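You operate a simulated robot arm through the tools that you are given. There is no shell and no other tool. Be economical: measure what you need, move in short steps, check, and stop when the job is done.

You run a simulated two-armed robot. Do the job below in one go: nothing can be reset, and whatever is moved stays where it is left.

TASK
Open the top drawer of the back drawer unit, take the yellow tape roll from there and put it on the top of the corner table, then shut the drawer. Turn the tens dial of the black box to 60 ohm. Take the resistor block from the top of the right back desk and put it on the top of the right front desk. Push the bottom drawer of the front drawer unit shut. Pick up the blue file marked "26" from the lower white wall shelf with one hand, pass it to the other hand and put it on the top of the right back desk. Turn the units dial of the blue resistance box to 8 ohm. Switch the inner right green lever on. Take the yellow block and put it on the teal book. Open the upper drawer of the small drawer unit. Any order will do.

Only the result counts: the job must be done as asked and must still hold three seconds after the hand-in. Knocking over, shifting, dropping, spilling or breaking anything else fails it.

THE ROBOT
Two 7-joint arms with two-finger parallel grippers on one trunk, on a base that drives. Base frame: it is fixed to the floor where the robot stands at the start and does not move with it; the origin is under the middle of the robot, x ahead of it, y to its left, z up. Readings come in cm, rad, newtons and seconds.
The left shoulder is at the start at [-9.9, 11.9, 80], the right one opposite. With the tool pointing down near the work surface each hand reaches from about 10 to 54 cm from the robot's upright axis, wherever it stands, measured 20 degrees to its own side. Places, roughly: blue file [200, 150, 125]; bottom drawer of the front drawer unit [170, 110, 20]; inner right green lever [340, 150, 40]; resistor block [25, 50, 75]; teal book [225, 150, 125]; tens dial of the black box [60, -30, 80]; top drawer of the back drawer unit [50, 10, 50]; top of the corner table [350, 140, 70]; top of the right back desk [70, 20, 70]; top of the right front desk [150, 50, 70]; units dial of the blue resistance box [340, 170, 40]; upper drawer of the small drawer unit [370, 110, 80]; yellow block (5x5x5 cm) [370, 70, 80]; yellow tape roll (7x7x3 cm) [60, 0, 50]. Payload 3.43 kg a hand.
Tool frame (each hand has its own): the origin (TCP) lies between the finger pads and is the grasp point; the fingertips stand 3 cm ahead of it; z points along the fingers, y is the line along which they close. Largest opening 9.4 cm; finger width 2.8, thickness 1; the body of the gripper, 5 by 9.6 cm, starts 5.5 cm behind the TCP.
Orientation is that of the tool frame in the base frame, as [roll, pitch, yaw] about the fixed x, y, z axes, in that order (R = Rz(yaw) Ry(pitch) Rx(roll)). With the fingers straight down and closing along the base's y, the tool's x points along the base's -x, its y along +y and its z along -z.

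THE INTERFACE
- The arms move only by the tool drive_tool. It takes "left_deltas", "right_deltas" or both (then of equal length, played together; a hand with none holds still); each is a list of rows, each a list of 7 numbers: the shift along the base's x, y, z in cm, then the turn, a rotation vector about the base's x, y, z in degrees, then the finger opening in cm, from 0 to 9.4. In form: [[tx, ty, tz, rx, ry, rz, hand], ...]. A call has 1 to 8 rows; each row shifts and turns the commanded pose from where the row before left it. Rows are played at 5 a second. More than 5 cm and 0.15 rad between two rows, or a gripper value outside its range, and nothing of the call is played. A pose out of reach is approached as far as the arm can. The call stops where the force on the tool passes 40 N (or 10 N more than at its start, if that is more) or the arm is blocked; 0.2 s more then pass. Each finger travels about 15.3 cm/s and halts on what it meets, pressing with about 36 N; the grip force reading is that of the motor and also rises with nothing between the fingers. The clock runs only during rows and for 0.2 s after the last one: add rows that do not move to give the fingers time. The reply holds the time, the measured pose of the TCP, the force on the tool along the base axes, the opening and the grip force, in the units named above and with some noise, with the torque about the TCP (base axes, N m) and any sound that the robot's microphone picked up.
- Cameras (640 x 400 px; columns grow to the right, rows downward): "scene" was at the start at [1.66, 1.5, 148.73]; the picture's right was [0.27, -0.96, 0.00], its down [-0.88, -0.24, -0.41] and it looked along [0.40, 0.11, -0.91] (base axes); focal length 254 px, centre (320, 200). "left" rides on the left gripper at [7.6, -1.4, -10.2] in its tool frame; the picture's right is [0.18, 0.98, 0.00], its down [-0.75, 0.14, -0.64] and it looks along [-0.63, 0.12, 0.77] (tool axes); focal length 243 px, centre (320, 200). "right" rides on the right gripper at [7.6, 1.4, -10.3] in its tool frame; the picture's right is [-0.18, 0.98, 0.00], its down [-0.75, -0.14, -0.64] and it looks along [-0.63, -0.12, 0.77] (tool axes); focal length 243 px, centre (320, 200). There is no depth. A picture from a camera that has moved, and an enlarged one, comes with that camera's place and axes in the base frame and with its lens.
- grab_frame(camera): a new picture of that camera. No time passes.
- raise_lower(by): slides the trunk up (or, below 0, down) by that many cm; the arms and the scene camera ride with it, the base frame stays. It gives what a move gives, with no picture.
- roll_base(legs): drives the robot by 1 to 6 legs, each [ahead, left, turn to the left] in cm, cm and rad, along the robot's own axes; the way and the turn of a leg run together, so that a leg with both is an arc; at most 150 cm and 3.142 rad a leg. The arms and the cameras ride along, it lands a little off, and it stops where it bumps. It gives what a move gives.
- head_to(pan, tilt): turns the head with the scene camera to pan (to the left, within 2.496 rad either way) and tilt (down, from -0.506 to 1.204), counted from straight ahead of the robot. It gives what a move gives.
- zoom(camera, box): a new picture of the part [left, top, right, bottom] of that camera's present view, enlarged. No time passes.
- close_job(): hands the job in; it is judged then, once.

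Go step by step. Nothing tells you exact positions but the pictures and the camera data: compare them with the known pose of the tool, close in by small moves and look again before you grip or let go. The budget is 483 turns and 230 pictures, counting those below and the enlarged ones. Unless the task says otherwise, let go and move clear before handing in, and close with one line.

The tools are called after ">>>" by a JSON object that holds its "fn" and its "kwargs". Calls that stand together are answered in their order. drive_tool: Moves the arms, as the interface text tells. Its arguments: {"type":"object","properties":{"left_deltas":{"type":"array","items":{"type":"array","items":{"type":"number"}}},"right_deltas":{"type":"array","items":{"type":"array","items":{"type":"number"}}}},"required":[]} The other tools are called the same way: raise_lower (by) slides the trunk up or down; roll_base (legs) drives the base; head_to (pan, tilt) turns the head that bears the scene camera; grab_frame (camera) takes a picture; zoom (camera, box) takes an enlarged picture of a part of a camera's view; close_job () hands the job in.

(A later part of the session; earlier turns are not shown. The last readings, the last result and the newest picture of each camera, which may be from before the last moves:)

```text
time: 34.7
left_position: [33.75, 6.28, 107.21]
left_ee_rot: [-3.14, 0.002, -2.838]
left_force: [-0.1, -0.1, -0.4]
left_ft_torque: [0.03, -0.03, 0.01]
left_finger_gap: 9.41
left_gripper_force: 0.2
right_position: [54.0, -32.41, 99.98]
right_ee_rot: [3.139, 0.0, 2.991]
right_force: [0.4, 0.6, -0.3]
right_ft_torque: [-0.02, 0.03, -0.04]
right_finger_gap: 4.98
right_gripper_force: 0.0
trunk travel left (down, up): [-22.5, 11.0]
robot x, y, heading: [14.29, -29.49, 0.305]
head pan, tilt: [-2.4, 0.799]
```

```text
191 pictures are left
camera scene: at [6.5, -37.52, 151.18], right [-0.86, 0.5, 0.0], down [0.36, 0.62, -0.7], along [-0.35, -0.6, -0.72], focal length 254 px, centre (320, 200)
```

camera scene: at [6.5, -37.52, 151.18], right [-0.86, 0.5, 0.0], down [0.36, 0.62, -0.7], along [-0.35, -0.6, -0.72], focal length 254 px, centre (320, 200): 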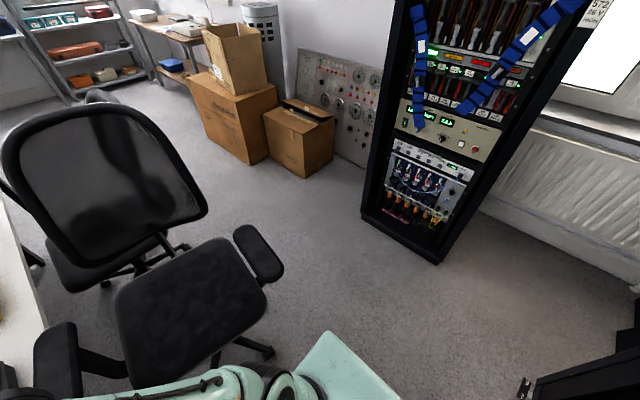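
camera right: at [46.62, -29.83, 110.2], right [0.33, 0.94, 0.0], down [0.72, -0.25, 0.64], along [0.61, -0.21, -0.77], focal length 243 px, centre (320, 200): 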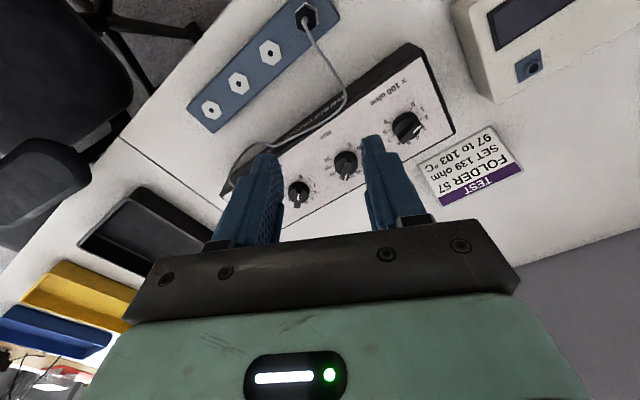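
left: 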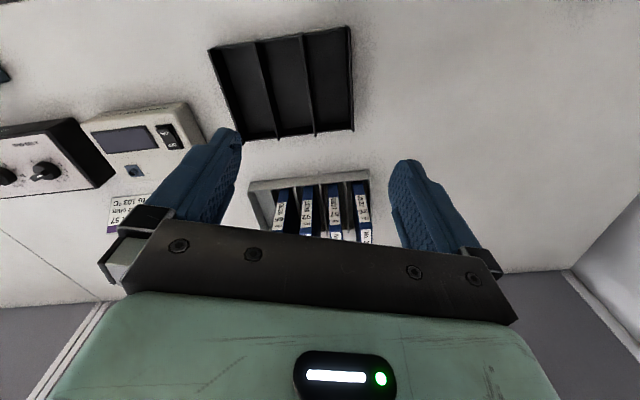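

>>> {"fn": "roll_base", "kwargs": {"legs": [[-37, 0, 0], [0, 12, 0]]}}

>>> {"fn": "head_to", "kwargs": {"pan": 0, "tilt": 1.0}}

>>> {"fn": "grab_frame", "kwargs": {"camera": "scene"}}

```text
time: 38.4
left_position: [-5.62, 6.58, 107.34]
left_ee_rot: [3.141, 0.0, -2.838]
left_force: [-0.1, -0.3, -1.0]
left_ft_torque: [0.01, -0.02, 0.01]
left_finger_gap: 9.4
left_gripper_force: 0.1
right_position: [14.7, -32.1, 99.96]
right_ee_rot: [-3.141, -0.001, 2.991]
right_force: [-0.5, 0.5, 0.6]
right_ft_torque: [-0.03, -0.01, -0.04]
right_finger_gap: 5.0
right_gripper_force: 0.0
trunk travel left (down, up): [-22.5, 11.0]
robot x, y, heading: [-24.66, -28.75, 0.301]
head pan, tilt: [-2.4, 0.799]
```

```text
time: 40.6
left_position: [-5.54, 6.62, 107.17]
left_ee_rot: [-3.141, 0.001, -2.839]
left_force: [-0.5, 0.2, -0.6]
left_ft_torque: [-0.01, 0.01, -0.03]
left_finger_gap: 9.39
left_gripper_force: 0.0
right_position: [14.75, -32.11, 99.98]
right_ee_rot: [3.139, 0.001, 2.991]
right_force: [-0.2, 0.6, 0.4]
right_ft_torque: [0.04, 0.0, -0.01]
right_finger_gap: 4.99
right_gripper_force: 0.1
trunk travel left (down, up): [-22.5, 11.0]
robot x, y, heading: [-24.47, -29.14, 0.307]
head pan, tilt: [0.0, 1.0]
```

```text
190 pictures are left
camera scene: at [-22.02, -28.18, 149.67], right [0.3, -0.95, 0.0], down [-0.8, -0.25, -0.54], along [0.52, 0.16, -0.84], focal length 254 px, centre (320, 200)
```

scene: 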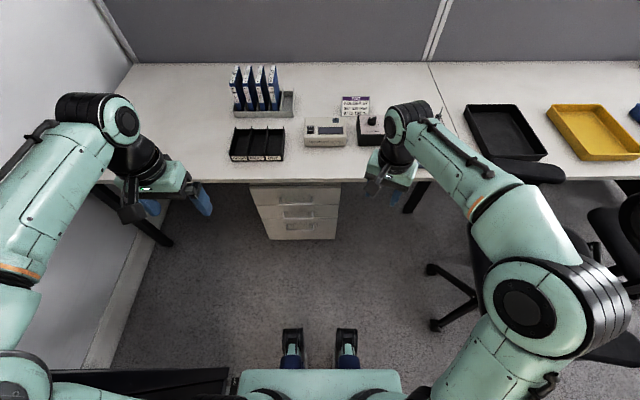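

>>> {"fn": "zoom", "kwargs": {"camera": "scene", "box": [225, 165, 365, 250]}}

```text
4.57 times, centred on (295, 208) of scene
camera zoom: at [-22.02, -28.18, 149.67], right [0.3, -0.95, 0.0], down [-0.8, -0.25, -0.54], along [0.52, 0.16, -0.84], focal length 1164 px, centre (434, 166)
```

zoom: 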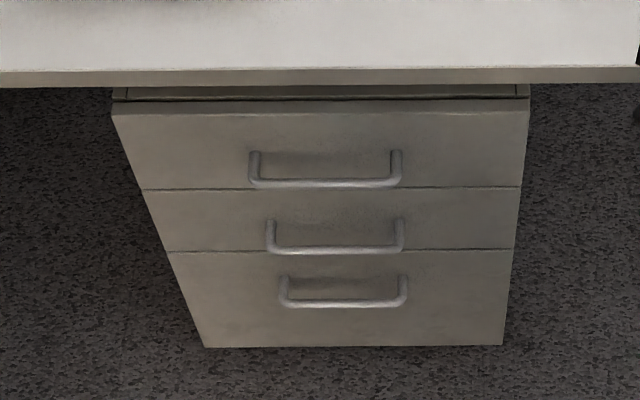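

Top drawer handle is about u=33 cm ahead of the desk frame, z≈50. I'll lower the trunk and turn the left hand to point forward.

>>> {"fn": "raise_lower", "kwargs": {"by": -18}}

>>> {"fn": "drive_tool", "kwargs": {"left_deltas": [[0, 0, 0, 5.79, -3.02, -4.62, 9.4], [0, 0, 0, 5.79, -3.02, -4.62, 9.4], [0, 0, 0, 5.79, -3.02, -4.62, 9.4], [0, 0, 0, 5.79, -3.02, -4.62, 9.4], [0, 0, 0, 5.79, -3.02, -4.62, 9.4], [0, 0, 0, 5.79, -3.02, -4.62, 9.4], [0, 0, 0, 5.79, -3.02, -4.62, 9.4], [0, 0, 0, 5.79, -3.02, -4.62, 9.4]]}}

>>> {"fn": "drive_tool", "kwargs": {"left_deltas": [[0, 0, 0, 5.79, -3.02, -4.62, 9.4], [0, 0, 0, 5.79, -3.02, -4.62, 9.4], [0, 0, 0, 5.79, -3.02, -4.62, 9.4], [0, 0, 0, 5.79, -3.02, -4.62, 9.4], [0, 0, 0, 5.79, -3.02, -4.62, 9.4], [0, 0, 0, 5.79, -3.02, -4.62, 9.4], [0, 0, 0, 5.79, -3.02, -4.62, 9.4]]}}

>>> {"fn": "grab_frame", "kwargs": {"camera": "scene"}}

```text
time: 42.6
left_position: [-5.53, 6.62, 89.11]
left_ee_rot: [3.141, 0.0, -2.839]
left_force: [-0.4, -0.7, 0.0]
left_ft_torque: [0.02, -0.04, 0.02]
left_finger_gap: 9.41
left_gripper_force: 0.1
right_position: [14.84, -32.08, 81.97]
right_ee_rot: [3.139, -0.002, 2.992]
right_force: [0.1, -0.5, 0.2]
right_ft_torque: [-0.02, 0.03, -0.02]
right_finger_gap: 5.0
right_gripper_force: 0.0
trunk travel left (down, up): [-4.5, 29.0]
robot x, y, heading: [-24.75, -28.96, 0.303]
head pan, tilt: [0.0, 1.0]
```

```text
time: 44.4
left_position: [-5.58, 6.4, 89.23]
left_ee_rot: [2.294, 0.337, 2.597]
left_force: [-0.1, -0.6, -0.2]
left_ft_torque: [0.03, 0.02, 0.0]
left_finger_gap: 9.4
left_gripper_force: 0.0
right_position: [14.8, -32.12, 81.8]
right_ee_rot: [-3.14, 0.0, 2.991]
right_force: [-0.5, 0.5, 0.0]
right_ft_torque: [0.03, 0.01, -0.02]
right_finger_gap: 5.0
right_gripper_force: 0.0
trunk travel left (down, up): [-4.5, 29.0]
robot x, y, heading: [-24.65, -28.7, 0.305]
head pan, tilt: [0.0, 1.0]
```

```text
time: 46.2
left_position: [-3.96, 3.29, 91.14]
left_ee_rot: [1.58, -0.057, 1.892]
left_force: [0.3, -0.8, -0.3]
left_ft_torque: [0.01, 0.04, 0.03]
left_finger_gap: 9.4
left_gripper_force: 0.0
left hand out of reach, approached as far as the arm can: row 5, 6, 7
right_position: [15.84, -35.8, 81.64]
right_ee_rot: [3.117, -0.011, 3.003]
right_force: [0.2, 0.2, 0.1]
right_ft_torque: [0.0, 0.0, 0.0]
right_finger_gap: 5.03
right_gripper_force: 0.0
trunk travel left (down, up): [-4.5, 29.0]
robot x, y, heading: [-24.28, -30.81, 0.312]
head pan, tilt: [0.0, 1.0]
stopped in row 7 (left hand): the arm was blocked; the commanded pose is now the measured one
```

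```text
188 pictures are left
camera scene: at [-17.13, -32.25, 130.87], right [0.31, -0.95, -0.02], down [-0.8, -0.25, -0.54], along [0.51, 0.19, -0.84], focal length 254 px, centre (320, 200)
```

scene: 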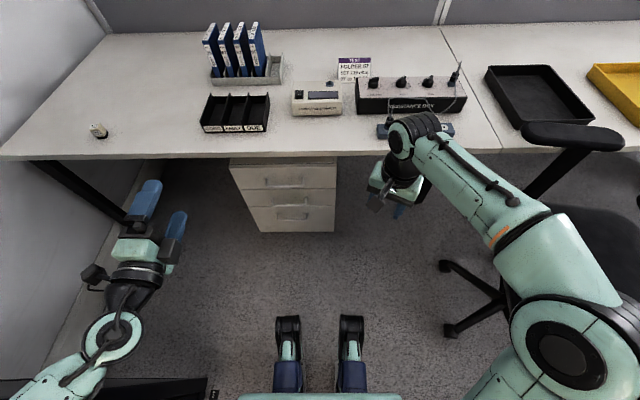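

The left elbow pressed on the cabinet. I'll undo a bit and move the hand inward/forward, away from it.

>>> {"fn": "drive_tool", "kwargs": {"left_deltas": [[0, 0, 0, -5.79, 3.02, 4.62, 9.4], [1, -2, 0, -5.79, 3.02, 4.62, 9.4], [2, -3, 0, -5.79, 3.02, 4.62, 9.4], [2, -3, 0, -5.79, 3.02, 4.62, 9.4]]}}

>>> {"fn": "head_to", "kwargs": {"pan": 1.0, "tilt": 1.0}}

>>> {"fn": "grab_frame", "kwargs": {"camera": "scene"}}

>>> {"fn": "head_to", "kwargs": {"pan": 2.0, "tilt": 0.8}}

>>> {"fn": "grab_frame", "kwargs": {"camera": "scene"}}

```text
time: 47.2
left_position: [0.8, -2.33, 90.51]
left_ee_rot: [1.955, 0.235, 2.258]
left_force: [0.5, -0.5, 0.3]
left_ft_torque: [-0.01, 0.05, 0.01]
left_finger_gap: 9.39
left_gripper_force: 0.0
right_position: [15.37, -33.81, 81.96]
right_ee_rot: [3.139, -0.002, 2.998]
right_force: [0.6, 0.3, 0.1]
right_ft_torque: [0.04, 0.01, 0.0]
right_finger_gap: 5.01
right_gripper_force: 0.0
trunk travel left (down, up): [-4.5, 29.0]
robot x, y, heading: [-24.49, -31.15, 0.307]
head pan, tilt: [0.0, 1.0]
```

```text
time: 48.5
left_position: [0.77, -2.15, 90.51]
left_ee_rot: [1.955, 0.234, 2.254]
left_force: [-0.1, 0.2, -0.2]
left_ft_torque: [-0.01, -0.01, 0.0]
left_finger_gap: 9.4
left_gripper_force: 0.1
right_position: [15.46, -33.74, 82.01]
right_ee_rot: [3.14, -0.001, 2.996]
right_force: [0.4, 0.3, 0.2]
right_ft_torque: [0.01, -0.01, -0.02]
right_finger_gap: 5.01
right_gripper_force: 0.2
trunk travel left (down, up): [-4.5, 29.0]
robot x, y, heading: [-24.41, -30.73, 0.31]
head pan, tilt: [1.0, 1.0]
```

```text
187 pictures are left
camera scene: at [-22.58, -24.3, 130.95], right [0.97, -0.26, 0.0], down [-0.22, -0.81, -0.54], along [0.14, 0.52, -0.84], focal length 254 px, centre (320, 200)
```

scene: 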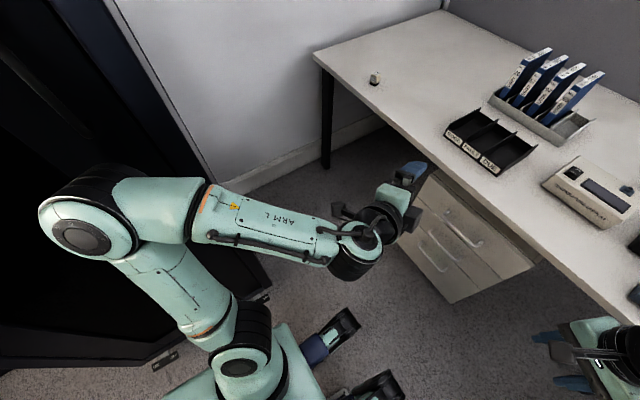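

```text
time: 49.8
left_position: [0.62, -2.21, 90.48]
left_ee_rot: [1.954, 0.236, 2.255]
left_force: [-0.1, -0.2, -0.4]
left_ft_torque: [0.02, 0.01, -0.02]
left_finger_gap: 9.38
left_gripper_force: 0.0
right_position: [15.34, -33.72, 82.04]
right_ee_rot: [3.14, -0.001, 2.996]
right_force: [0.5, -0.2, -0.6]
right_ft_torque: [-0.04, 0.0, -0.03]
right_finger_gap: 4.99
right_gripper_force: 0.1
trunk travel left (down, up): [-4.5, 29.0]
robot x, y, heading: [-24.15, -31.08, 0.312]
head pan, tilt: [2.0, 0.799]
```

```text
186 pictures are left
camera scene: at [-29.81, -25.05, 132.46], right [0.74, 0.67, 0.0], down [0.48, -0.53, -0.7], along [-0.47, 0.52, -0.72], focal length 254 px, centre (320, 200)
```

scene: 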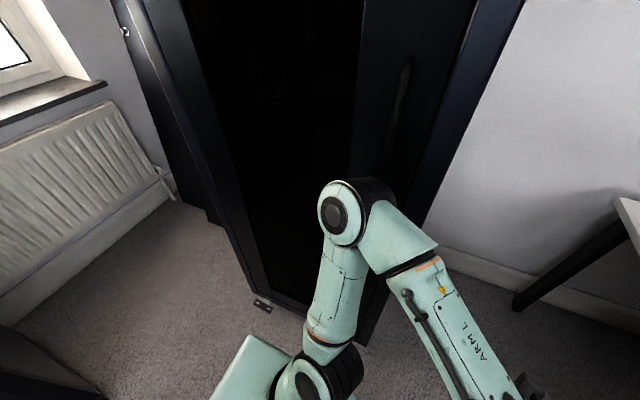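

>>> {"fn": "roll_base", "kwargs": {"legs": [[2, -10, 0]]}}

>>> {"fn": "drive_tool", "kwargs": {"left_deltas": [[3, 1, -2, 0, 0, 0, 9.4], [3, 1, -3, 5.79, -3.02, -4.62, 9.4], [3, 1, -3, 5.79, -3.02, -4.62, 9.4], [3, 1, -3, 0, 0, 0, 9.4], [2, 0, -3, 5.79, -3.02, -4.62, 9.4], [0, 0, -3, 5.79, -3.02, -4.62, 9.4]]}}

>>> {"fn": "head_to", "kwargs": {"pan": 0.5, "tilt": 1.0}}

>>> {"fn": "grab_frame", "kwargs": {"camera": "scene"}}

```text
time: 51.3
left_position: [5.52, -10.94, 90.51]
left_ee_rot: [1.955, 0.236, 2.255]
left_force: [0.5, -0.5, 0.5]
left_ft_torque: [0.02, -0.02, -0.01]
left_finger_gap: 9.4
left_gripper_force: 0.1
right_position: [20.36, -42.49, 82.03]
right_ee_rot: [3.14, 0.0, 3.0]
right_force: [-0.2, 0.2, -0.3]
right_ft_torque: [0.02, 0.03, 0.01]
right_finger_gap: 5.0
right_gripper_force: 0.1
trunk travel left (down, up): [-4.5, 29.0]
robot x, y, heading: [-19.46, -39.52, 0.315]
head pan, tilt: [2.0, 0.799]
```

```text
time: 52.7
left_position: [18.34, -7.03, 78.46]
left_ee_rot: [1.721, 0.103, 2.028]
left_force: [0.3, -0.5, 0.9]
left_ft_torque: [-0.02, -0.01, -0.02]
left_finger_gap: 9.36
left_gripper_force: 0.0
left hand out of reach, approached as far as the arm can: row 5, 6
right_position: [20.32, -42.48, 81.98]
right_ee_rot: [3.139, 0.0, 2.998]
right_force: [0.3, 0.6, -1.2]
right_ft_torque: [0.01, 0.01, 0.03]
right_finger_gap: 5.01
right_gripper_force: 0.1
trunk travel left (down, up): [-4.5, 29.0]
robot x, y, heading: [-19.27, -39.67, 0.313]
head pan, tilt: [2.0, 0.799]
```

```text
time: 54.3
left_position: [18.34, -6.99, 78.44]
left_ee_rot: [1.722, 0.104, 2.028]
left_force: [0.0, -0.6, -0.8]
left_ft_torque: [-0.03, 0.01, -0.02]
left_finger_gap: 9.39
left_gripper_force: 0.0
right_position: [20.22, -42.55, 82.0]
right_ee_rot: [3.141, 0.001, 2.999]
right_force: [-0.5, -0.2, 0.2]
right_ft_torque: [-0.02, -0.01, 0.01]
right_finger_gap: 5.01
right_gripper_force: 0.1
trunk travel left (down, up): [-4.5, 29.0]
robot x, y, heading: [-19.18, -39.49, 0.307]
head pan, tilt: [0.499, 1.0]
```

```text
185 pictures are left
camera scene: at [-14.7, -34.74, 130.95], right [0.72, -0.69, 0.0], down [-0.58, -0.61, -0.54], along [0.37, 0.39, -0.84], focal length 254 px, centre (320, 200)
```

scene: 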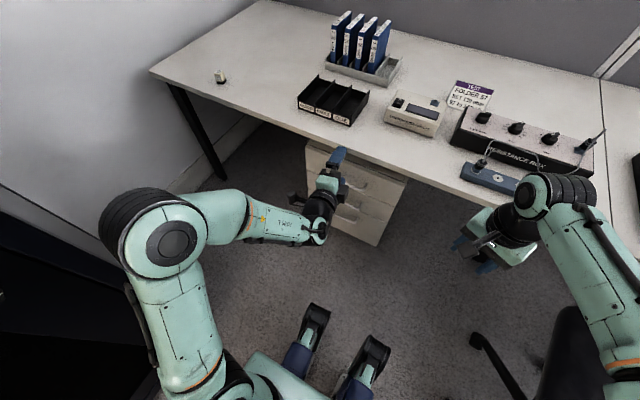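

>>> {"fn": "drive_tool", "kwargs": {"left_deltas": [[0.5, 0.6, -4.7, 0, 0, 0, 9.4], [0.5, 0.6, -4.7, 0, 0, 0, 9.4], [0.5, 0.6, -4.7, 0, 0, 0, 9.4], [0.5, 0.6, -4.7, 0, 0, 0, 9.4], [0.5, 0.6, -4.7, 0, 0, 0, 9.4], [0.5, 0.6, -4.7, 0, 0, 0, 9.4]]}}

>>> {"fn": "grab_frame", "kwargs": {"camera": "scene"}}

>>> {"fn": "grab_frame", "kwargs": {"camera": "left"}}

```text
time: 55.7
left_position: [18.48, -6.87, 77.13]
left_ee_rot: [1.721, 0.105, 2.028]
left_force: [-0.1, 0.8, -0.1]
left_ft_torque: [0.01, 0.03, 0.04]
left_finger_gap: 9.42
left_gripper_force: 0.0
left hand out of reach, approached as far as the arm can: row 1, 2, 3, 4, 5, 6
right_position: [20.28, -42.47, 81.96]
right_ee_rot: [3.139, 0.001, 2.998]
right_force: [0.3, 0.4, -0.2]
right_ft_torque: [0.02, -0.02, 0.02]
right_finger_gap: 5.03
right_gripper_force: 0.1
trunk travel left (down, up): [-4.5, 29.0]
robot x, y, heading: [-19.31, -39.81, 0.31]
head pan, tilt: [0.499, 1.0]
```

```text
184 pictures are left
camera scene: at [-14.7, -34.74, 130.95], right [0.72, -0.69, 0.0], down [-0.58, -0.61, -0.54], along [0.37, 0.39, -0.84], focal length 254 px, centre (320, 200)
```

scene: 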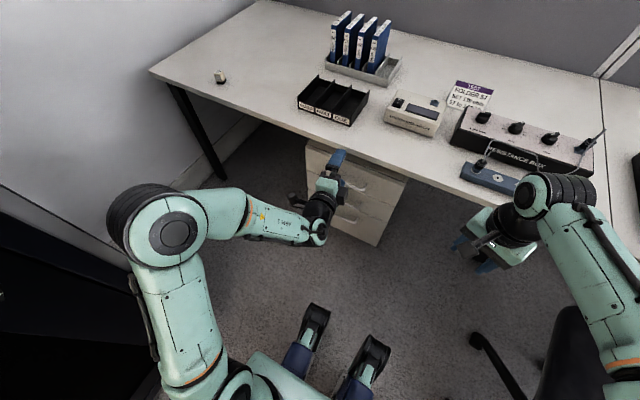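

```text
183 pictures are left
camera left: at [5.7, -4.61, 76.59], right [0.01, 0.32, 0.95], down [-0.23, -0.92, 0.31], along [0.97, -0.22, 0.07], focal length 243 px, centre (320, 200)
```

left: 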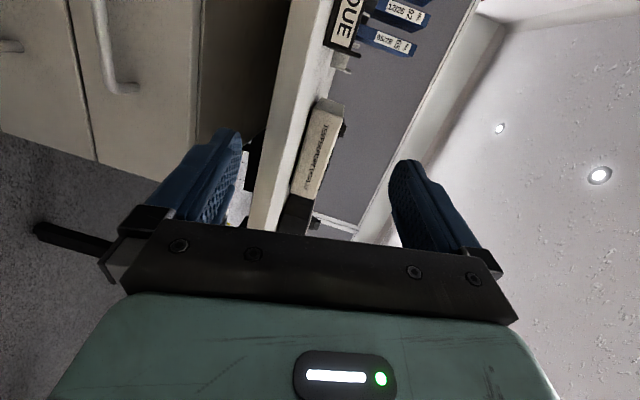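

>>> {"fn": "drive_tool", "kwargs": {"left_deltas": [[-0.5, -0.6, 4, -2.25, 7.15, 0, 9.4], [-0.5, -0.6, 4, -2.25, 7.15, 0, 9.4], [-0.5, -0.6, 4, -2.25, 7.15, 0, 9.4], [-0.5, -0.6, 4, -2.25, 7.15, 0, 9.4], [-0.5, -0.6, 4, -2.25, 7.15, 0, 9.4], [-0.5, -0.6, 3, -2.25, 7.15, 0, 9.4]]}}

>>> {"fn": "drive_tool", "kwargs": {"left_deltas": [[0.5, 0.6, -4, 0, 0, 0, 9.4], [0.5, 0.6, -4, 0, 0, 0, 9.4], [0.5, 0.6, -4, 0, 0, 0, 9.4], [0.5, 0.6, -4, 0, 0, 0, 9.4], [0.5, 0.6, -4, 0, 0, 0, 9.4]]}}

>>> {"fn": "grab_frame", "kwargs": {"camera": "scene"}}

```text
time: 57.1
left_position: [15.4, -10.39, 100.28]
left_ee_rot: [2.499, -0.034, 2.054]
left_force: [0.2, -0.4, -0.5]
left_ft_torque: [0.0, -0.01, 0.01]
left_finger_gap: 9.41
left_gripper_force: 0.2
right_position: [20.37, -42.51, 81.93]
right_ee_rot: [3.139, -0.001, 2.999]
right_force: [0.7, -0.3, -0.2]
right_ft_torque: [-0.03, -0.01, 0.0]
right_finger_gap: 5.03
right_gripper_force: 0.1
trunk travel left (down, up): [-4.5, 29.0]
robot x, y, heading: [-19.3, -39.55, 0.31]
head pan, tilt: [0.499, 1.0]
```

```text
time: 58.3
left_position: [17.96, -7.43, 80.26]
left_ee_rot: [2.495, -0.033, 2.055]
left_force: [0.5, -0.8, 0.8]
left_ft_torque: [0.02, 0.03, 0.02]
left_finger_gap: 9.38
left_gripper_force: 0.0
right_position: [20.37, -42.48, 81.99]
right_ee_rot: [3.14, 0.0, 2.998]
right_force: [-0.3, -0.1, 0.9]
right_ft_torque: [0.02, 0.01, 0.0]
right_finger_gap: 5.01
right_gripper_force: 0.1
trunk travel left (down, up): [-4.5, 29.0]
robot x, y, heading: [-19.73, -39.37, 0.313]
head pan, tilt: [0.499, 1.0]
```

```text
182 pictures are left
camera scene: at [-14.68, -34.73, 130.94], right [0.72, -0.69, 0.0], down [-0.58, -0.61, -0.54], along [0.37, 0.39, -0.84], focal length 254 px, centre (320, 200)
```

scene: 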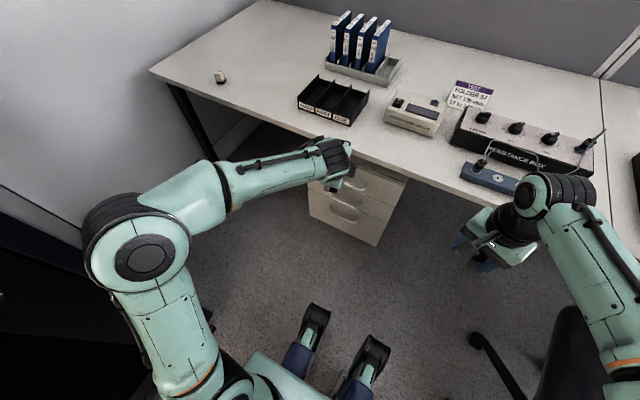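

>>> {"fn": "drive_tool", "kwargs": {"left_deltas": [[0.4, 0.4, -4, 0, 0, 0, 9.4], [0.4, 0.4, -4, 0, 0, 0, 9.4], [0.4, 0.4, -4, 0, 0, 0, 9.4], [0.4, 0.4, -4, 0, 0, 0, 9.4], [0.4, 0.4, -4, 0, 0, 0, 9.4], [0.4, 0.4, -4, 0, 0, 0, 9.4], [0.4, 0.4, -3.5, 0, 0, 0, 9.4]]}}

>>> {"fn": "grab_frame", "kwargs": {"camera": "scene"}}

>>> {"fn": "grab_frame", "kwargs": {"camera": "left"}}

```text
time: 59.9
left_position: [20.68, -4.5, 52.56]
left_ee_rot: [2.494, -0.034, 2.058]
left_force: [0.0, 0.2, 0.2]
left_ft_torque: [0.0, 0.04, 0.02]
left_finger_gap: 9.4
left_gripper_force: 0.0
right_position: [20.34, -42.48, 81.93]
right_ee_rot: [3.139, -0.001, 2.999]
right_force: [-0.2, -0.6, 0.3]
right_ft_torque: [-0.03, 0.0, -0.01]
right_finger_gap: 5.02
right_gripper_force: 0.1
trunk travel left (down, up): [-4.5, 29.0]
robot x, y, heading: [-19.81, -39.4, 0.312]
head pan, tilt: [0.499, 1.0]
```

```text
181 pictures are left
camera scene: at [-14.69, -34.72, 130.94], right [0.72, -0.69, 0.0], down [-0.58, -0.61, -0.54], along [0.37, 0.39, -0.84], focal length 254 px, centre (320, 200)
```

scene: 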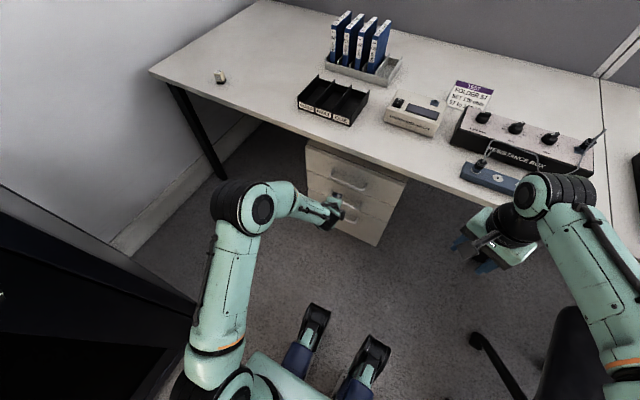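

```text
180 pictures are left
camera left: at [10.65, -1.49, 60.17], right [0.62, 0.51, 0.6], down [0.12, -0.81, 0.57], along [0.78, -0.28, -0.56], focal length 243 px, centre (320, 200)
```

left: 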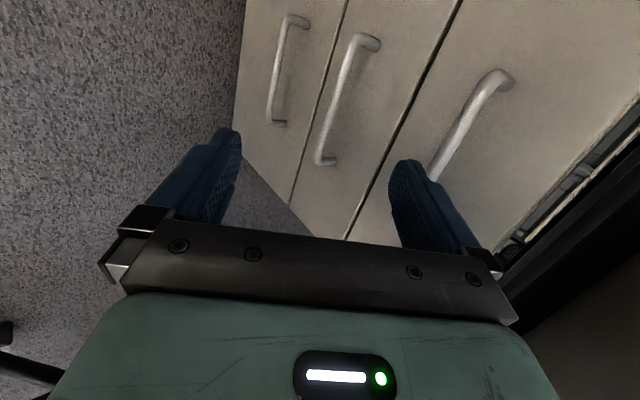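

>>> {"fn": "zoom", "kwargs": {"camera": "scene", "box": [290, 140, 410, 220]}}

>>> {"fn": "zoom", "kwargs": {"camera": "left", "box": [380, 40, 540, 200]}}

```text
5.00 times, centred on (350, 180) of scene
camera zoom: at [-14.69, -34.72, 130.94], right [0.72, -0.69, 0.0], down [-0.58, -0.61, -0.54], along [0.37, 0.39, -0.84], focal length 1273 px, centre (170, 300)
```

zoom: 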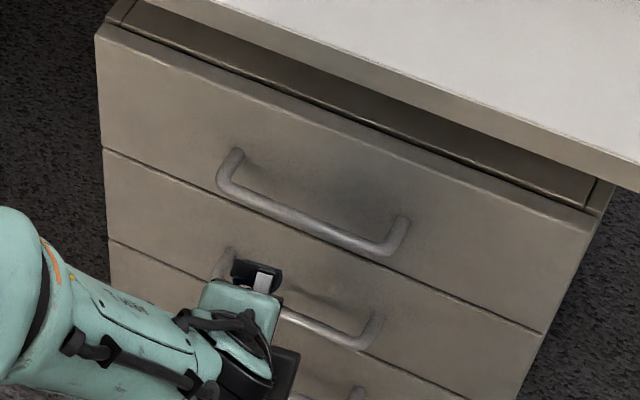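

```text
2.50 times, centred on (460, 120) of left
camera zoom: at [10.65, -1.49, 60.17], right [0.62, 0.51, 0.6], down [0.12, -0.81, 0.57], along [0.78, -0.28, -0.56], focal length 606 px, centre (-30, 400)
```

zoom: 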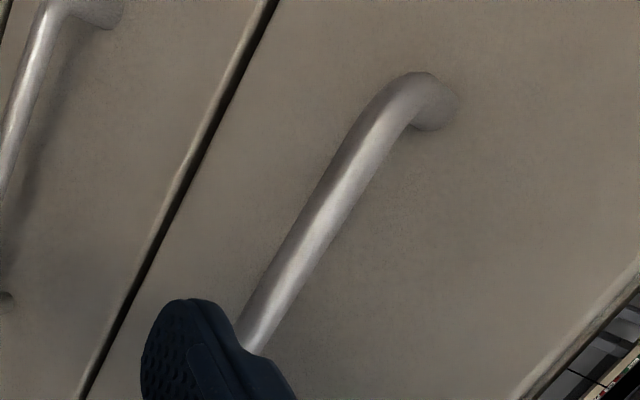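

Handle bar center is at about (31.9,-0.3,53.1). I'll come at it along the tilted fingers with a small opening.

>>> {"fn": "drive_tool", "kwargs": {"left_deltas": [[0, 0, 4.5, 0, 0, 0, 3], [3, 0.5, 3.5, 0, 0, 0, 3], [3, 0.6, 0.5, 0, 0, 0, 3], [0, 0, 0, 0, 0, 0, 3]]}}

>>> {"fn": "zoom", "kwargs": {"camera": "scene", "box": [290, 140, 410, 220]}}

>>> {"fn": "grab_frame", "kwargs": {"camera": "left"}}

```text
time: 60.9
left_position: [26.87, -3.58, 61.19]
left_ee_rot: [2.495, -0.031, 2.057]
left_force: [0.4, 0.4, -0.4]
left_ft_torque: [-0.01, -0.03, -0.01]
left_finger_gap: 3.01
left_gripper_force: 0.0
right_position: [20.24, -42.57, 82.01]
right_ee_rot: [3.139, 0.0, 2.998]
right_force: [-0.5, 0.4, 0.3]
right_ft_torque: [0.01, -0.01, -0.03]
right_finger_gap: 5.0
right_gripper_force: 0.1
trunk travel left (down, up): [-4.5, 29.0]
robot x, y, heading: [-19.5, -39.38, 0.306]
head pan, tilt: [0.499, 1.0]
```

```text
5.00 times, centred on (350, 180) of scene
camera zoom: at [-14.71, -34.74, 130.95], right [0.72, -0.69, 0.0], down [-0.58, -0.61, -0.54], along [0.37, 0.39, -0.84], focal length 1273 px, centre (170, 300)
```

zoom: 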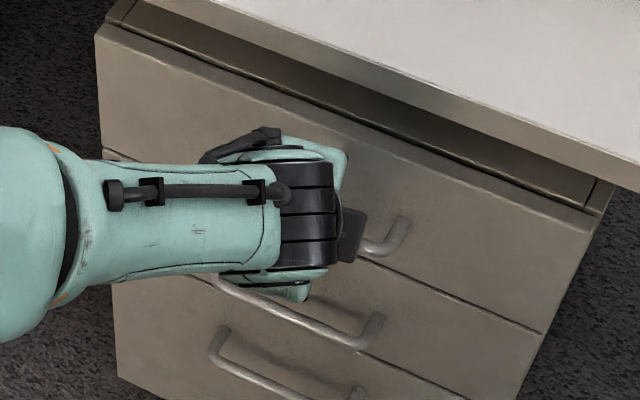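

```text
176 pictures are left
camera left: at [16.77, -0.41, 68.82], right [0.62, 0.51, 0.6], down [0.12, -0.81, 0.57], along [0.78, -0.28, -0.56], focal length 243 px, centre (320, 200)
```

left: 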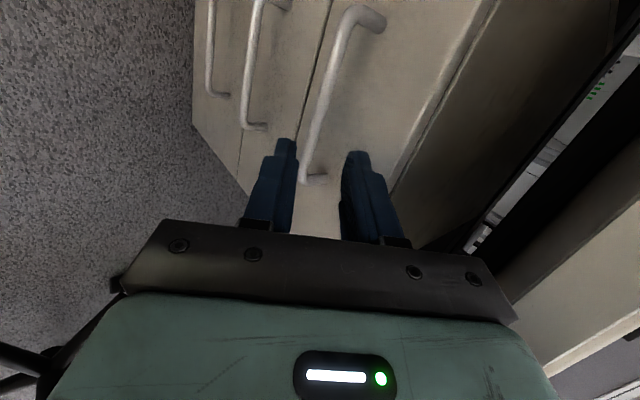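

>>> {"fn": "drive_tool", "kwargs": {"left_deltas": [[2.1, 1.25, -3.2, 0, 0, 0, 3], [1.05, 0.6, -1.6, 0, 0, 0, 3], [1.0, 0.6, -1.55, 0, 0, 0, 3], [0, 0, 0, 0, 0, 0, 3]]}}

>>> {"fn": "grab_frame", "kwargs": {"camera": "left"}}

```text
time: 61.9
left_position: [30.82, -1.07, 54.93]
left_ee_rot: [2.495, -0.033, 2.056]
left_force: [-0.1, 0.1, 0.3]
left_ft_torque: [-0.01, 0.02, 0.0]
left_finger_gap: 3.01
left_gripper_force: 0.1
right_position: [20.27, -42.61, 81.94]
right_ee_rot: [3.139, -0.001, 2.999]
right_force: [0.0, 0.3, -0.7]
right_ft_torque: [-0.02, 0.01, -0.03]
right_finger_gap: 5.0
right_gripper_force: 0.1
trunk travel left (down, up): [-4.5, 29.0]
robot x, y, heading: [-19.6, -39.64, 0.31]
head pan, tilt: [0.499, 1.0]
```

```text
175 pictures are left
camera left: at [20.86, 2.01, 62.5], right [0.62, 0.51, 0.6], down [0.12, -0.81, 0.57], along [0.78, -0.28, -0.56], focal length 243 px, centre (320, 200)
```

left: 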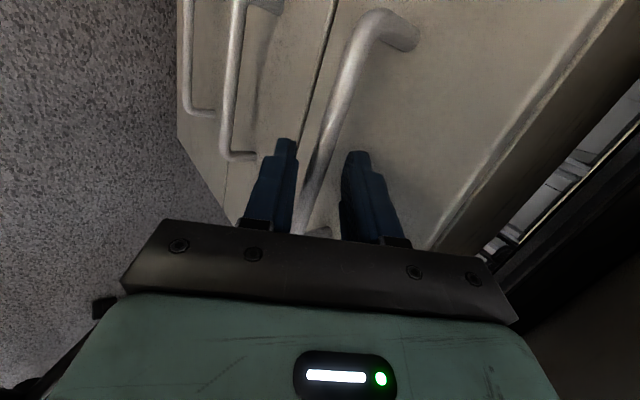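

Bar is between the fingers. I close and check the gap.

>>> {"fn": "drive_tool", "kwargs": {"left_deltas": [[0.3, 0.2, -0.5, 0, 0, 0, 3], [0, 0, 0, 0, 0, 0, 1], [0, 0, 0, 0, 0, 0, 0], [0, 0, 0, 0, 0, 0, 0]]}}

>>> {"fn": "grab_frame", "kwargs": {"camera": "left"}}

```text
time: 62.9
left_position: [31.15, -0.91, 54.34]
left_ee_rot: [2.497, -0.034, 2.055]
left_force: [-5.4, -3.6, -0.3]
left_ft_torque: [0.74, 0.33, -1.23]
left_finger_gap: 1.46
left_gripper_force: 45.0
right_position: [20.25, -42.48, 81.94]
right_ee_rot: [3.141, 0.0, 2.998]
right_force: [-0.4, 0.1, 0.3]
right_ft_torque: [-0.01, -0.01, 0.0]
right_finger_gap: 5.0
right_gripper_force: 0.1
trunk travel left (down, up): [-4.5, 29.0]
robot x, y, heading: [-19.43, -39.29, 0.31]
head pan, tilt: [0.499, 1.0]
```

```text
174 pictures are left
camera left: at [21.12, 2.18, 61.98], right [0.62, 0.51, 0.6], down [0.12, -0.81, 0.57], along [0.78, -0.28, -0.56], focal length 243 px, centre (320, 200)
```

left: 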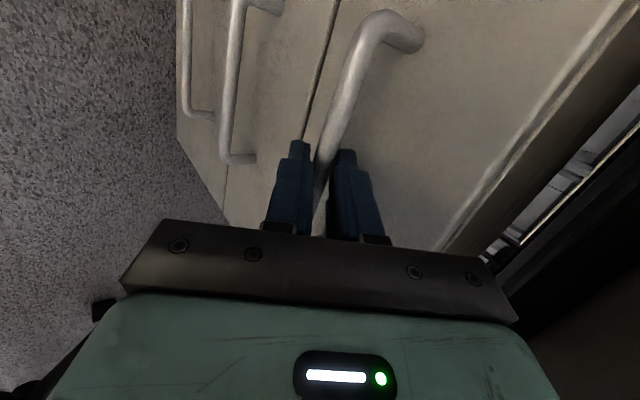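

>>> {"fn": "drive_tool", "kwargs": {"left_deltas": [[-1.9, -0.6, 0, 0, 0, 0, 0], [-2.86, -0.9, 0, 0, 0, 0, 0], [-2.86, -0.9, 0, 0, 0, 0, 0], [-2.86, -0.9, 0, 0, 0, 0, 0]]}}

>>> {"fn": "grab_frame", "kwargs": {"camera": "scene"}}

```text
time: 63.9
left_position: [20.54, -4.31, 54.28]
left_ee_rot: [2.496, -0.036, 2.052]
left_force: [-0.7, -1.0, 4.0]
left_ft_torque: [0.67, 0.29, -1.28]
left_finger_gap: 1.48
left_gripper_force: 45.3
right_position: [20.34, -42.53, 82.12]
right_ee_rot: [3.139, 0.0, 2.998]
right_force: [0.7, -0.4, 0.1]
right_ft_torque: [0.03, 0.0, -0.03]
right_finger_gap: 4.99
right_gripper_force: 0.0
trunk travel left (down, up): [-4.5, 29.0]
robot x, y, heading: [-19.4, -39.29, 0.31]
head pan, tilt: [0.499, 1.0]
```

```text
173 pictures are left
camera scene: at [-14.74, -34.79, 130.95], right [0.72, -0.69, 0.0], down [-0.58, -0.61, -0.54], along [0.37, 0.39, -0.84], focal length 254 px, centre (320, 200)
```

scene: 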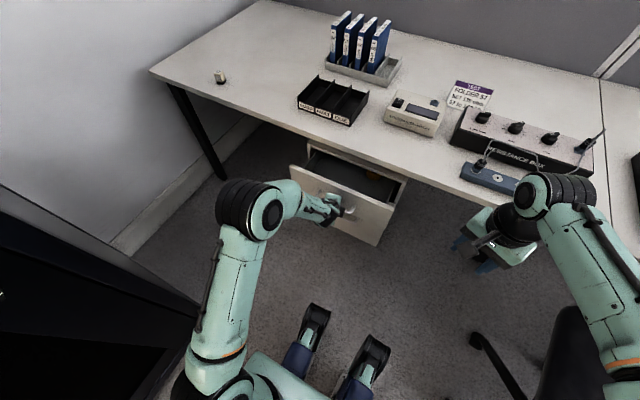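

Drawer opens smoothly and the yellow tape edge shows. Pull further.

>>> {"fn": "drive_tool", "kwargs": {"left_deltas": [[-2.86, -0.9, 0, 0, 0, 0, 0], [-2.86, -0.9, 0, 0, 0, 0, 0], [-2.86, -0.9, 0, 0, 0, 0, 0], [-2.86, -0.9, 0, 0, 0, 0, 0], [-2.86, -0.9, 0, 0, 0, 0, 0]]}}

>>> {"fn": "grab_frame", "kwargs": {"camera": "scene"}}

```text
time: 65.1
left_position: [6.42, -8.93, 54.39]
left_ee_rot: [2.494, -0.035, 2.051]
left_force: [3.2, -13.2, 7.6]
left_ft_torque: [0.92, 0.24, -1.0]
left_finger_gap: 1.45
left_gripper_force: 45.2
right_position: [20.21, -42.7, 82.01]
right_ee_rot: [3.141, 0.0, 2.998]
right_force: [0.5, 0.3, 0.3]
right_ft_torque: [0.01, -0.02, -0.03]
right_finger_gap: 4.98
right_gripper_force: 0.0
trunk travel left (down, up): [-4.5, 29.0]
robot x, y, heading: [-19.38, -39.63, 0.312]
head pan, tilt: [0.499, 1.0]
```

```text
172 pictures are left
camera scene: at [-14.73, -34.9, 130.96], right [0.72, -0.69, 0.0], down [-0.58, -0.61, -0.54], along [0.37, 0.39, -0.84], focal length 254 px, centre (320, 200)
```

scene: 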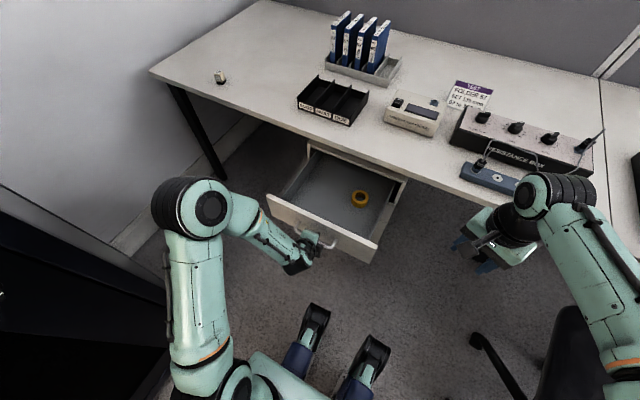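

>>> {"fn": "drive_tool", "kwargs": {"left_deltas": [[-1.9, -0.5, 0, 0, 0, 0, 0], [-1.9, -0.5, 0, 0, 0, 0, 0], [-1.9, -0.5, 0, 0, 0, 0, 0]]}}

>>> {"fn": "zoom", "kwargs": {"camera": "scene", "box": [250, 130, 430, 280]}}

```text
time: 65.9
left_position: [2.14, -10.32, 54.4]
left_ee_rot: [2.488, -0.03, 2.045]
left_force: [7.3, -29.8, 23.4]
left_ft_torque: [0.88, 0.07, -1.04]
left_finger_gap: 1.44
left_gripper_force: 45.2
left hand out of reach, approached as far as the arm can: row 3
right_position: [20.39, -42.71, 81.99]
right_ee_rot: [3.138, 0.002, 2.998]
right_force: [0.5, 0.3, 0.7]
right_ft_torque: [0.01, -0.03, 0.0]
right_finger_gap: 5.01
right_gripper_force: 0.0
trunk travel left (down, up): [-4.5, 29.0]
robot x, y, heading: [-19.2, -39.61, 0.317]
head pan, tilt: [0.499, 1.0]
```

```text
2.67 times, centred on (340, 205) of scene
camera zoom: at [-14.71, -35.08, 130.98], right [0.72, -0.69, 0.0], down [-0.58, -0.61, -0.54], along [0.37, 0.39, -0.84], focal length 679 px, centre (267, 187)
```

zoom: 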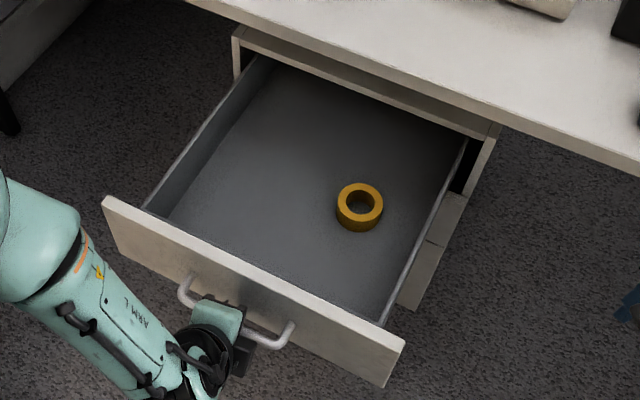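

>>> {"fn": "roll_base", "kwargs": {"legs": [[-4, -0.8, 0]]}}

>>> {"fn": "zoom", "kwargs": {"camera": "scene", "box": [250, 130, 430, 280]}}

```text
time: 66.8
left_position: [-1.67, -11.4, 54.36]
left_ee_rot: [2.483, -0.037, 2.061]
left_force: [-0.1, 1.9, 42.2]
left_ft_torque: [1.13, -0.08, -0.87]
left_finger_gap: 1.48
left_gripper_force: 45.5
right_position: [16.7, -44.57, 82.06]
right_ee_rot: [3.139, 0.0, 2.999]
right_force: [0.8, 0.0, 0.5]
right_ft_torque: [0.01, -0.01, 0.0]
right_finger_gap: 5.03
right_gripper_force: 0.1
trunk travel left (down, up): [-4.5, 29.0]
robot x, y, heading: [-23.05, -41.33, 0.31]
head pan, tilt: [0.499, 1.0]
```

```text
2.67 times, centred on (340, 205) of scene
camera zoom: at [-18.41, -36.89, 130.97], right [0.72, -0.69, 0.0], down [-0.58, -0.61, -0.54], along [0.37, 0.39, -0.84], focal length 679 px, centre (267, 187)
```

zoom: 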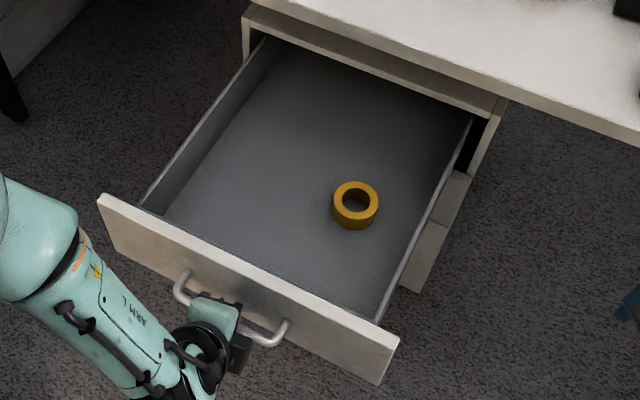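

>>> {"fn": "drive_tool", "kwargs": {"left_deltas": [[0, 0, 0.6, 0, 0, 0, 0], [0, 0, 0, 0, 0, 0, 3], [0, 0, 0, 0, 0, 0, 3], [-1, -0.6, 1.6, 0, 0, 0, 3], [-2, -1.2, 3.2, 0, 0, 0, 3], [-2, -1.2, 3.2, 0, 0, 0, 3]]}}

>>> {"fn": "grab_frame", "kwargs": {"camera": "scene"}}

```text
time: 68.2
left_position: [-0.81, -12.27, 62.9]
left_ee_rot: [2.487, -0.038, 2.06]
left_force: [-0.1, 0.0, -0.3]
left_ft_torque: [0.01, 0.0, 0.05]
left_finger_gap: 2.99
left_gripper_force: 0.0
left hand out of reach, approached as far as the arm can: row 4, 5, 6
right_position: [16.69, -44.54, 82.09]
right_ee_rot: [3.141, 0.0, 2.999]
right_force: [0.6, -0.5, -0.1]
right_ft_torque: [0.02, -0.03, -0.02]
right_finger_gap: 5.01
right_gripper_force: 0.1
trunk travel left (down, up): [-4.5, 29.0]
robot x, y, heading: [-23.05, -41.55, 0.311]
head pan, tilt: [0.499, 1.0]
```

```text
169 pictures are left
camera scene: at [-18.28, -36.73, 130.95], right [0.72, -0.69, 0.0], down [-0.58, -0.61, -0.54], along [0.37, 0.39, -0.84], focal length 254 px, centre (320, 200)
```

scene: 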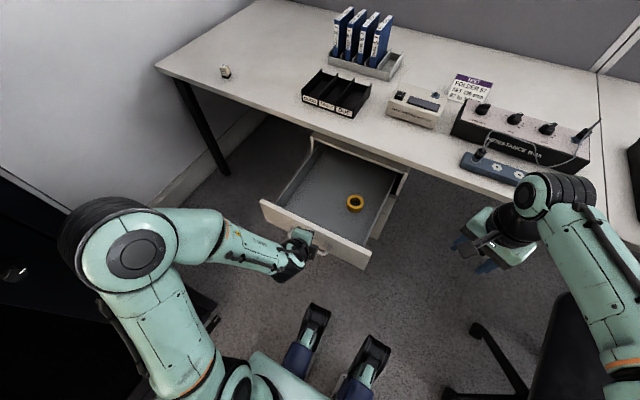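

>>> {"fn": "drive_tool", "kwargs": {"left_deltas": [[0, 0, 3, -3.75, 6.38, 0, 5], [0, 0, 3, -3.75, 6.38, 0, 9.4], [0, 0, 3, -3.75, 6.38, 0, 9.4], [0, 0, 3, -3.75, 6.38, 0, 9.4], [1, 0, 3, -3.75, 6.38, 0, 9.4], [2, 0, 1, 0, 0, 8, 9.4], [2, 0, 0, 0, 0, 8, 9.4], [2, 0, 0, 0, 0, 8, 9.4]]}}

>>> {"fn": "drive_tool", "kwargs": {"left_deltas": [[2, 0, 0, 0, 0, 8, 9.4], [2, 0, 0, 0, 0, 8, 9.4], [2, 0, 0, 0, 0, 8, 9.4], [2, 0, 0, 0, 0, 8, 9.4], [2, 0, 0, 0, 0, 8, 9.4], [2, 0, 0, 0, 0, 8, 9.4], [2, 0, 0, 0, 0, 8, 9.4]]}}

>>> {"fn": "grab_frame", "kwargs": {"camera": "scene"}}

```text
time: 70.0
left_position: [6.2, -12.31, 78.82]
left_ee_rot: [3.131, -0.004, 2.467]
left_force: [-0.2, -0.3, 0.0]
left_ft_torque: [0.04, -0.01, 0.03]
left_finger_gap: 9.39
left_gripper_force: 0.1
right_position: [16.73, -44.45, 81.91]
right_ee_rot: [-3.142, 0.0, 3.0]
right_force: [0.3, 0.1, 0.4]
right_ft_torque: [-0.01, 0.0, 0.01]
right_finger_gap: 5.01
right_gripper_force: 0.0
trunk travel left (down, up): [-4.5, 29.0]
robot x, y, heading: [-23.01, -41.46, 0.305]
head pan, tilt: [0.499, 1.0]
```

```text
time: 71.6
left_position: [20.21, -12.24, 78.91]
left_ee_rot: [3.13, -0.005, -2.837]
left_force: [0.0, 0.4, 0.2]
left_ft_torque: [-0.03, 0.01, 0.01]
left_finger_gap: 9.41
left_gripper_force: 0.1
right_position: [16.72, -44.59, 81.92]
right_ee_rot: [3.139, -0.002, 2.999]
right_force: [0.4, 0.3, -0.8]
right_ft_torque: [0.0, -0.01, -0.01]
right_finger_gap: 5.0
right_gripper_force: 0.1
trunk travel left (down, up): [-4.5, 29.0]
robot x, y, heading: [-23.1, -41.5, 0.315]
head pan, tilt: [0.499, 1.0]
```

```text
168 pictures are left
camera scene: at [-18.21, -36.7, 130.94], right [0.72, -0.69, 0.0], down [-0.58, -0.61, -0.54], along [0.37, 0.39, -0.84], focal length 254 px, centre (320, 200)
```

scene: 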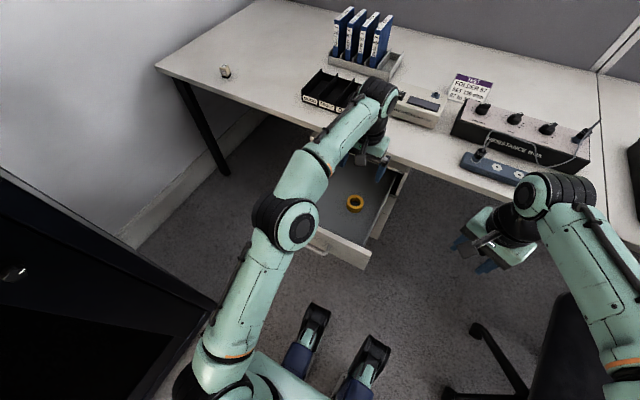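

>>> {"fn": "grab_frame", "kwargs": {"camera": "left"}}

>>> {"fn": "zoom", "kwargs": {"camera": "scene", "box": [300, 160, 420, 240]}}

```text
167 pictures are left
camera left: at [13.38, -15.92, 89.15], right [-0.47, 0.88, 0.01], down [0.68, 0.35, 0.64], along [0.56, 0.31, -0.77], focal length 243 px, centre (320, 200)
```

left: 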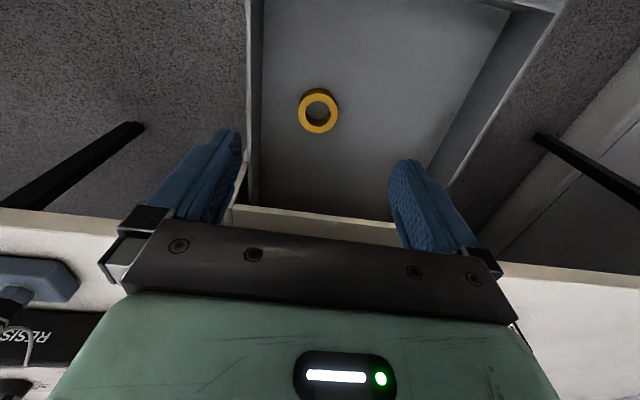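

```text
5.00 times, centred on (360, 200) of scene
camera zoom: at [-18.21, -36.7, 130.94], right [0.72, -0.69, 0.0], down [-0.58, -0.61, -0.54], along [0.37, 0.39, -0.84], focal length 1273 px, centre (120, 200)
```

zoom: 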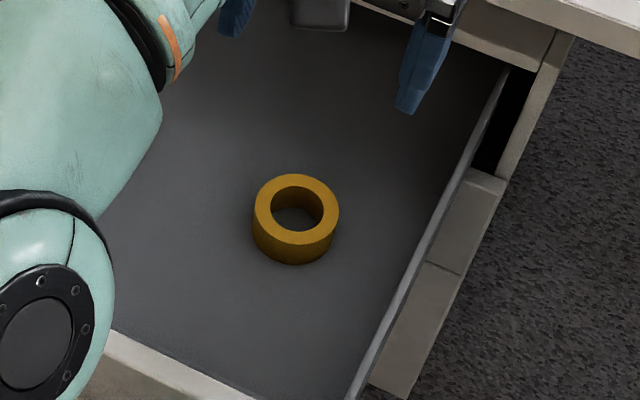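

>>> {"fn": "drive_tool", "kwargs": {"left_deltas": [[2.4, 1.25, 0, 0, 0, 0, 9], [2.4, 1.25, -2, 0, 0, 0, 9], [0, 0, -4.5, 0, 0, 0, 9], [0, 0, -4.5, 0, 0, 0, 9], [0, 0, -4.5, 0, 0, 0, 9], [0, 0, -4, 0, 0, 0, 9], [0, 0, 0, 0, 0, 0, 9]]}}

>>> {"fn": "grab_frame", "kwargs": {"camera": "left"}}

```text
time: 73.2
left_position: [21.55, -11.24, 59.73]
left_ee_rot: [3.13, -0.007, -2.84]
left_force: [-0.2, 0.0, -0.1]
left_ft_torque: [0.01, 0.05, 0.01]
left_finger_gap: 8.99
left_gripper_force: 0.1
left hand out of reach, approached as far as the arm can: row 1, 2
right_position: [16.8, -44.44, 82.0]
right_ee_rot: [3.14, 0.0, 2.999]
right_force: [-0.3, -0.6, -0.2]
right_ft_torque: [-0.03, 0.02, 0.01]
right_finger_gap: 5.0
right_gripper_force: 0.0
trunk travel left (down, up): [-4.5, 29.0]
robot x, y, heading: [-22.55, -41.26, 0.31]
head pan, tilt: [0.499, 1.0]
```

```text
165 pictures are left
camera left: at [14.7, -14.92, 70.13], right [-0.47, 0.88, 0.01], down [0.68, 0.35, 0.64], along [0.56, 0.31, -0.77], focal length 243 px, centre (320, 200)
```

left: 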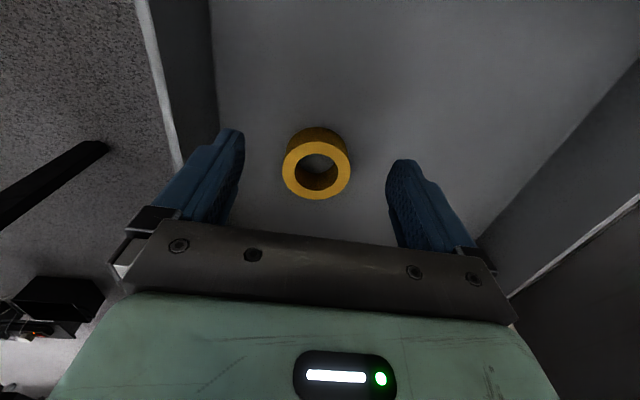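

>>> {"fn": "roll_base", "kwargs": {"legs": [[4, 0, 0]]}}

>>> {"fn": "grab_frame", "kwargs": {"camera": "left"}}

```text
time: 74.0
left_position: [25.36, -9.93, 59.88]
left_ee_rot: [3.131, -0.006, -2.842]
left_force: [0.0, -0.4, 1.0]
left_ft_torque: [-0.01, 0.02, 0.0]
left_finger_gap: 9.0
left_gripper_force: 0.1
right_position: [20.67, -43.18, 81.9]
right_ee_rot: [3.139, 0.0, 2.998]
right_force: [0.6, 0.0, -0.9]
right_ft_torque: [0.01, -0.02, 0.0]
right_finger_gap: 4.99
right_gripper_force: 0.0
trunk travel left (down, up): [-4.5, 29.0]
robot x, y, heading: [-18.93, -40.52, 0.309]
head pan, tilt: [0.499, 1.0]
```

```text
164 pictures are left
camera left: at [18.57, -13.69, 70.16], right [-0.47, 0.88, 0.01], down [0.68, 0.35, 0.64], along [0.56, 0.31, -0.77], focal length 243 px, centre (320, 200)
```

left: 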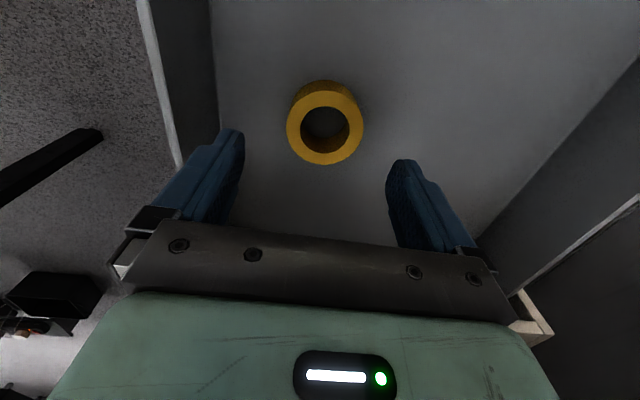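

>>> {"fn": "drive_tool", "kwargs": {"left_deltas": [[0, 0, -3, 0, 0, 0, 9], [0, 0, -3, 0, 0, 0, 9], [0, 0, 0, 0, 0, 0, 9]]}}

>>> {"fn": "grab_frame", "kwargs": {"camera": "left"}}

>>> {"fn": "zoom", "kwargs": {"camera": "scene", "box": [300, 160, 420, 240]}}

```text
time: 74.8
left_position: [25.39, -9.85, 53.82]
left_ee_rot: [3.132, -0.006, -2.84]
left_force: [0.3, -0.2, 0.5]
left_ft_torque: [0.01, 0.02, -0.01]
left_finger_gap: 8.99
left_gripper_force: 0.0
right_position: [20.59, -43.18, 81.93]
right_ee_rot: [3.139, -0.001, 2.998]
right_force: [0.3, -0.2, 0.0]
right_ft_torque: [0.02, -0.02, 0.03]
right_finger_gap: 5.03
right_gripper_force: 0.2
trunk travel left (down, up): [-4.5, 29.0]
robot x, y, heading: [-18.8, -40.12, 0.312]
head pan, tilt: [0.499, 1.0]
```

```text
163 pictures are left
camera left: at [18.49, -13.7, 64.1], right [-0.47, 0.88, 0.01], down [0.68, 0.35, 0.64], along [0.56, 0.31, -0.77], focal length 243 px, centre (320, 200)
```

left: 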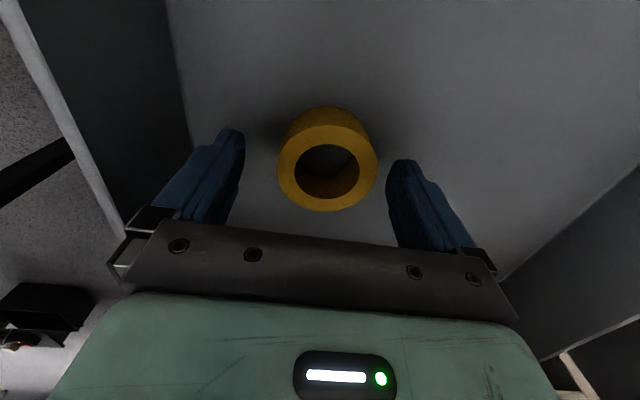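

```text
5.00 times, centred on (360, 200) of scene
camera zoom: at [-14.43, -35.47, 130.95], right [0.72, -0.69, 0.0], down [-0.58, -0.61, -0.54], along [0.37, 0.39, -0.84], focal length 1273 px, centre (120, 200)
```

zoom: 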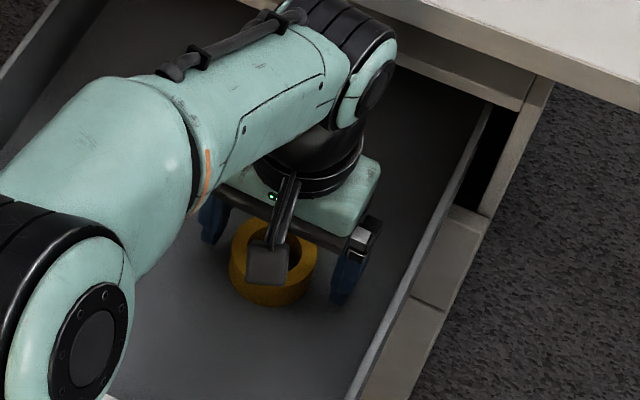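

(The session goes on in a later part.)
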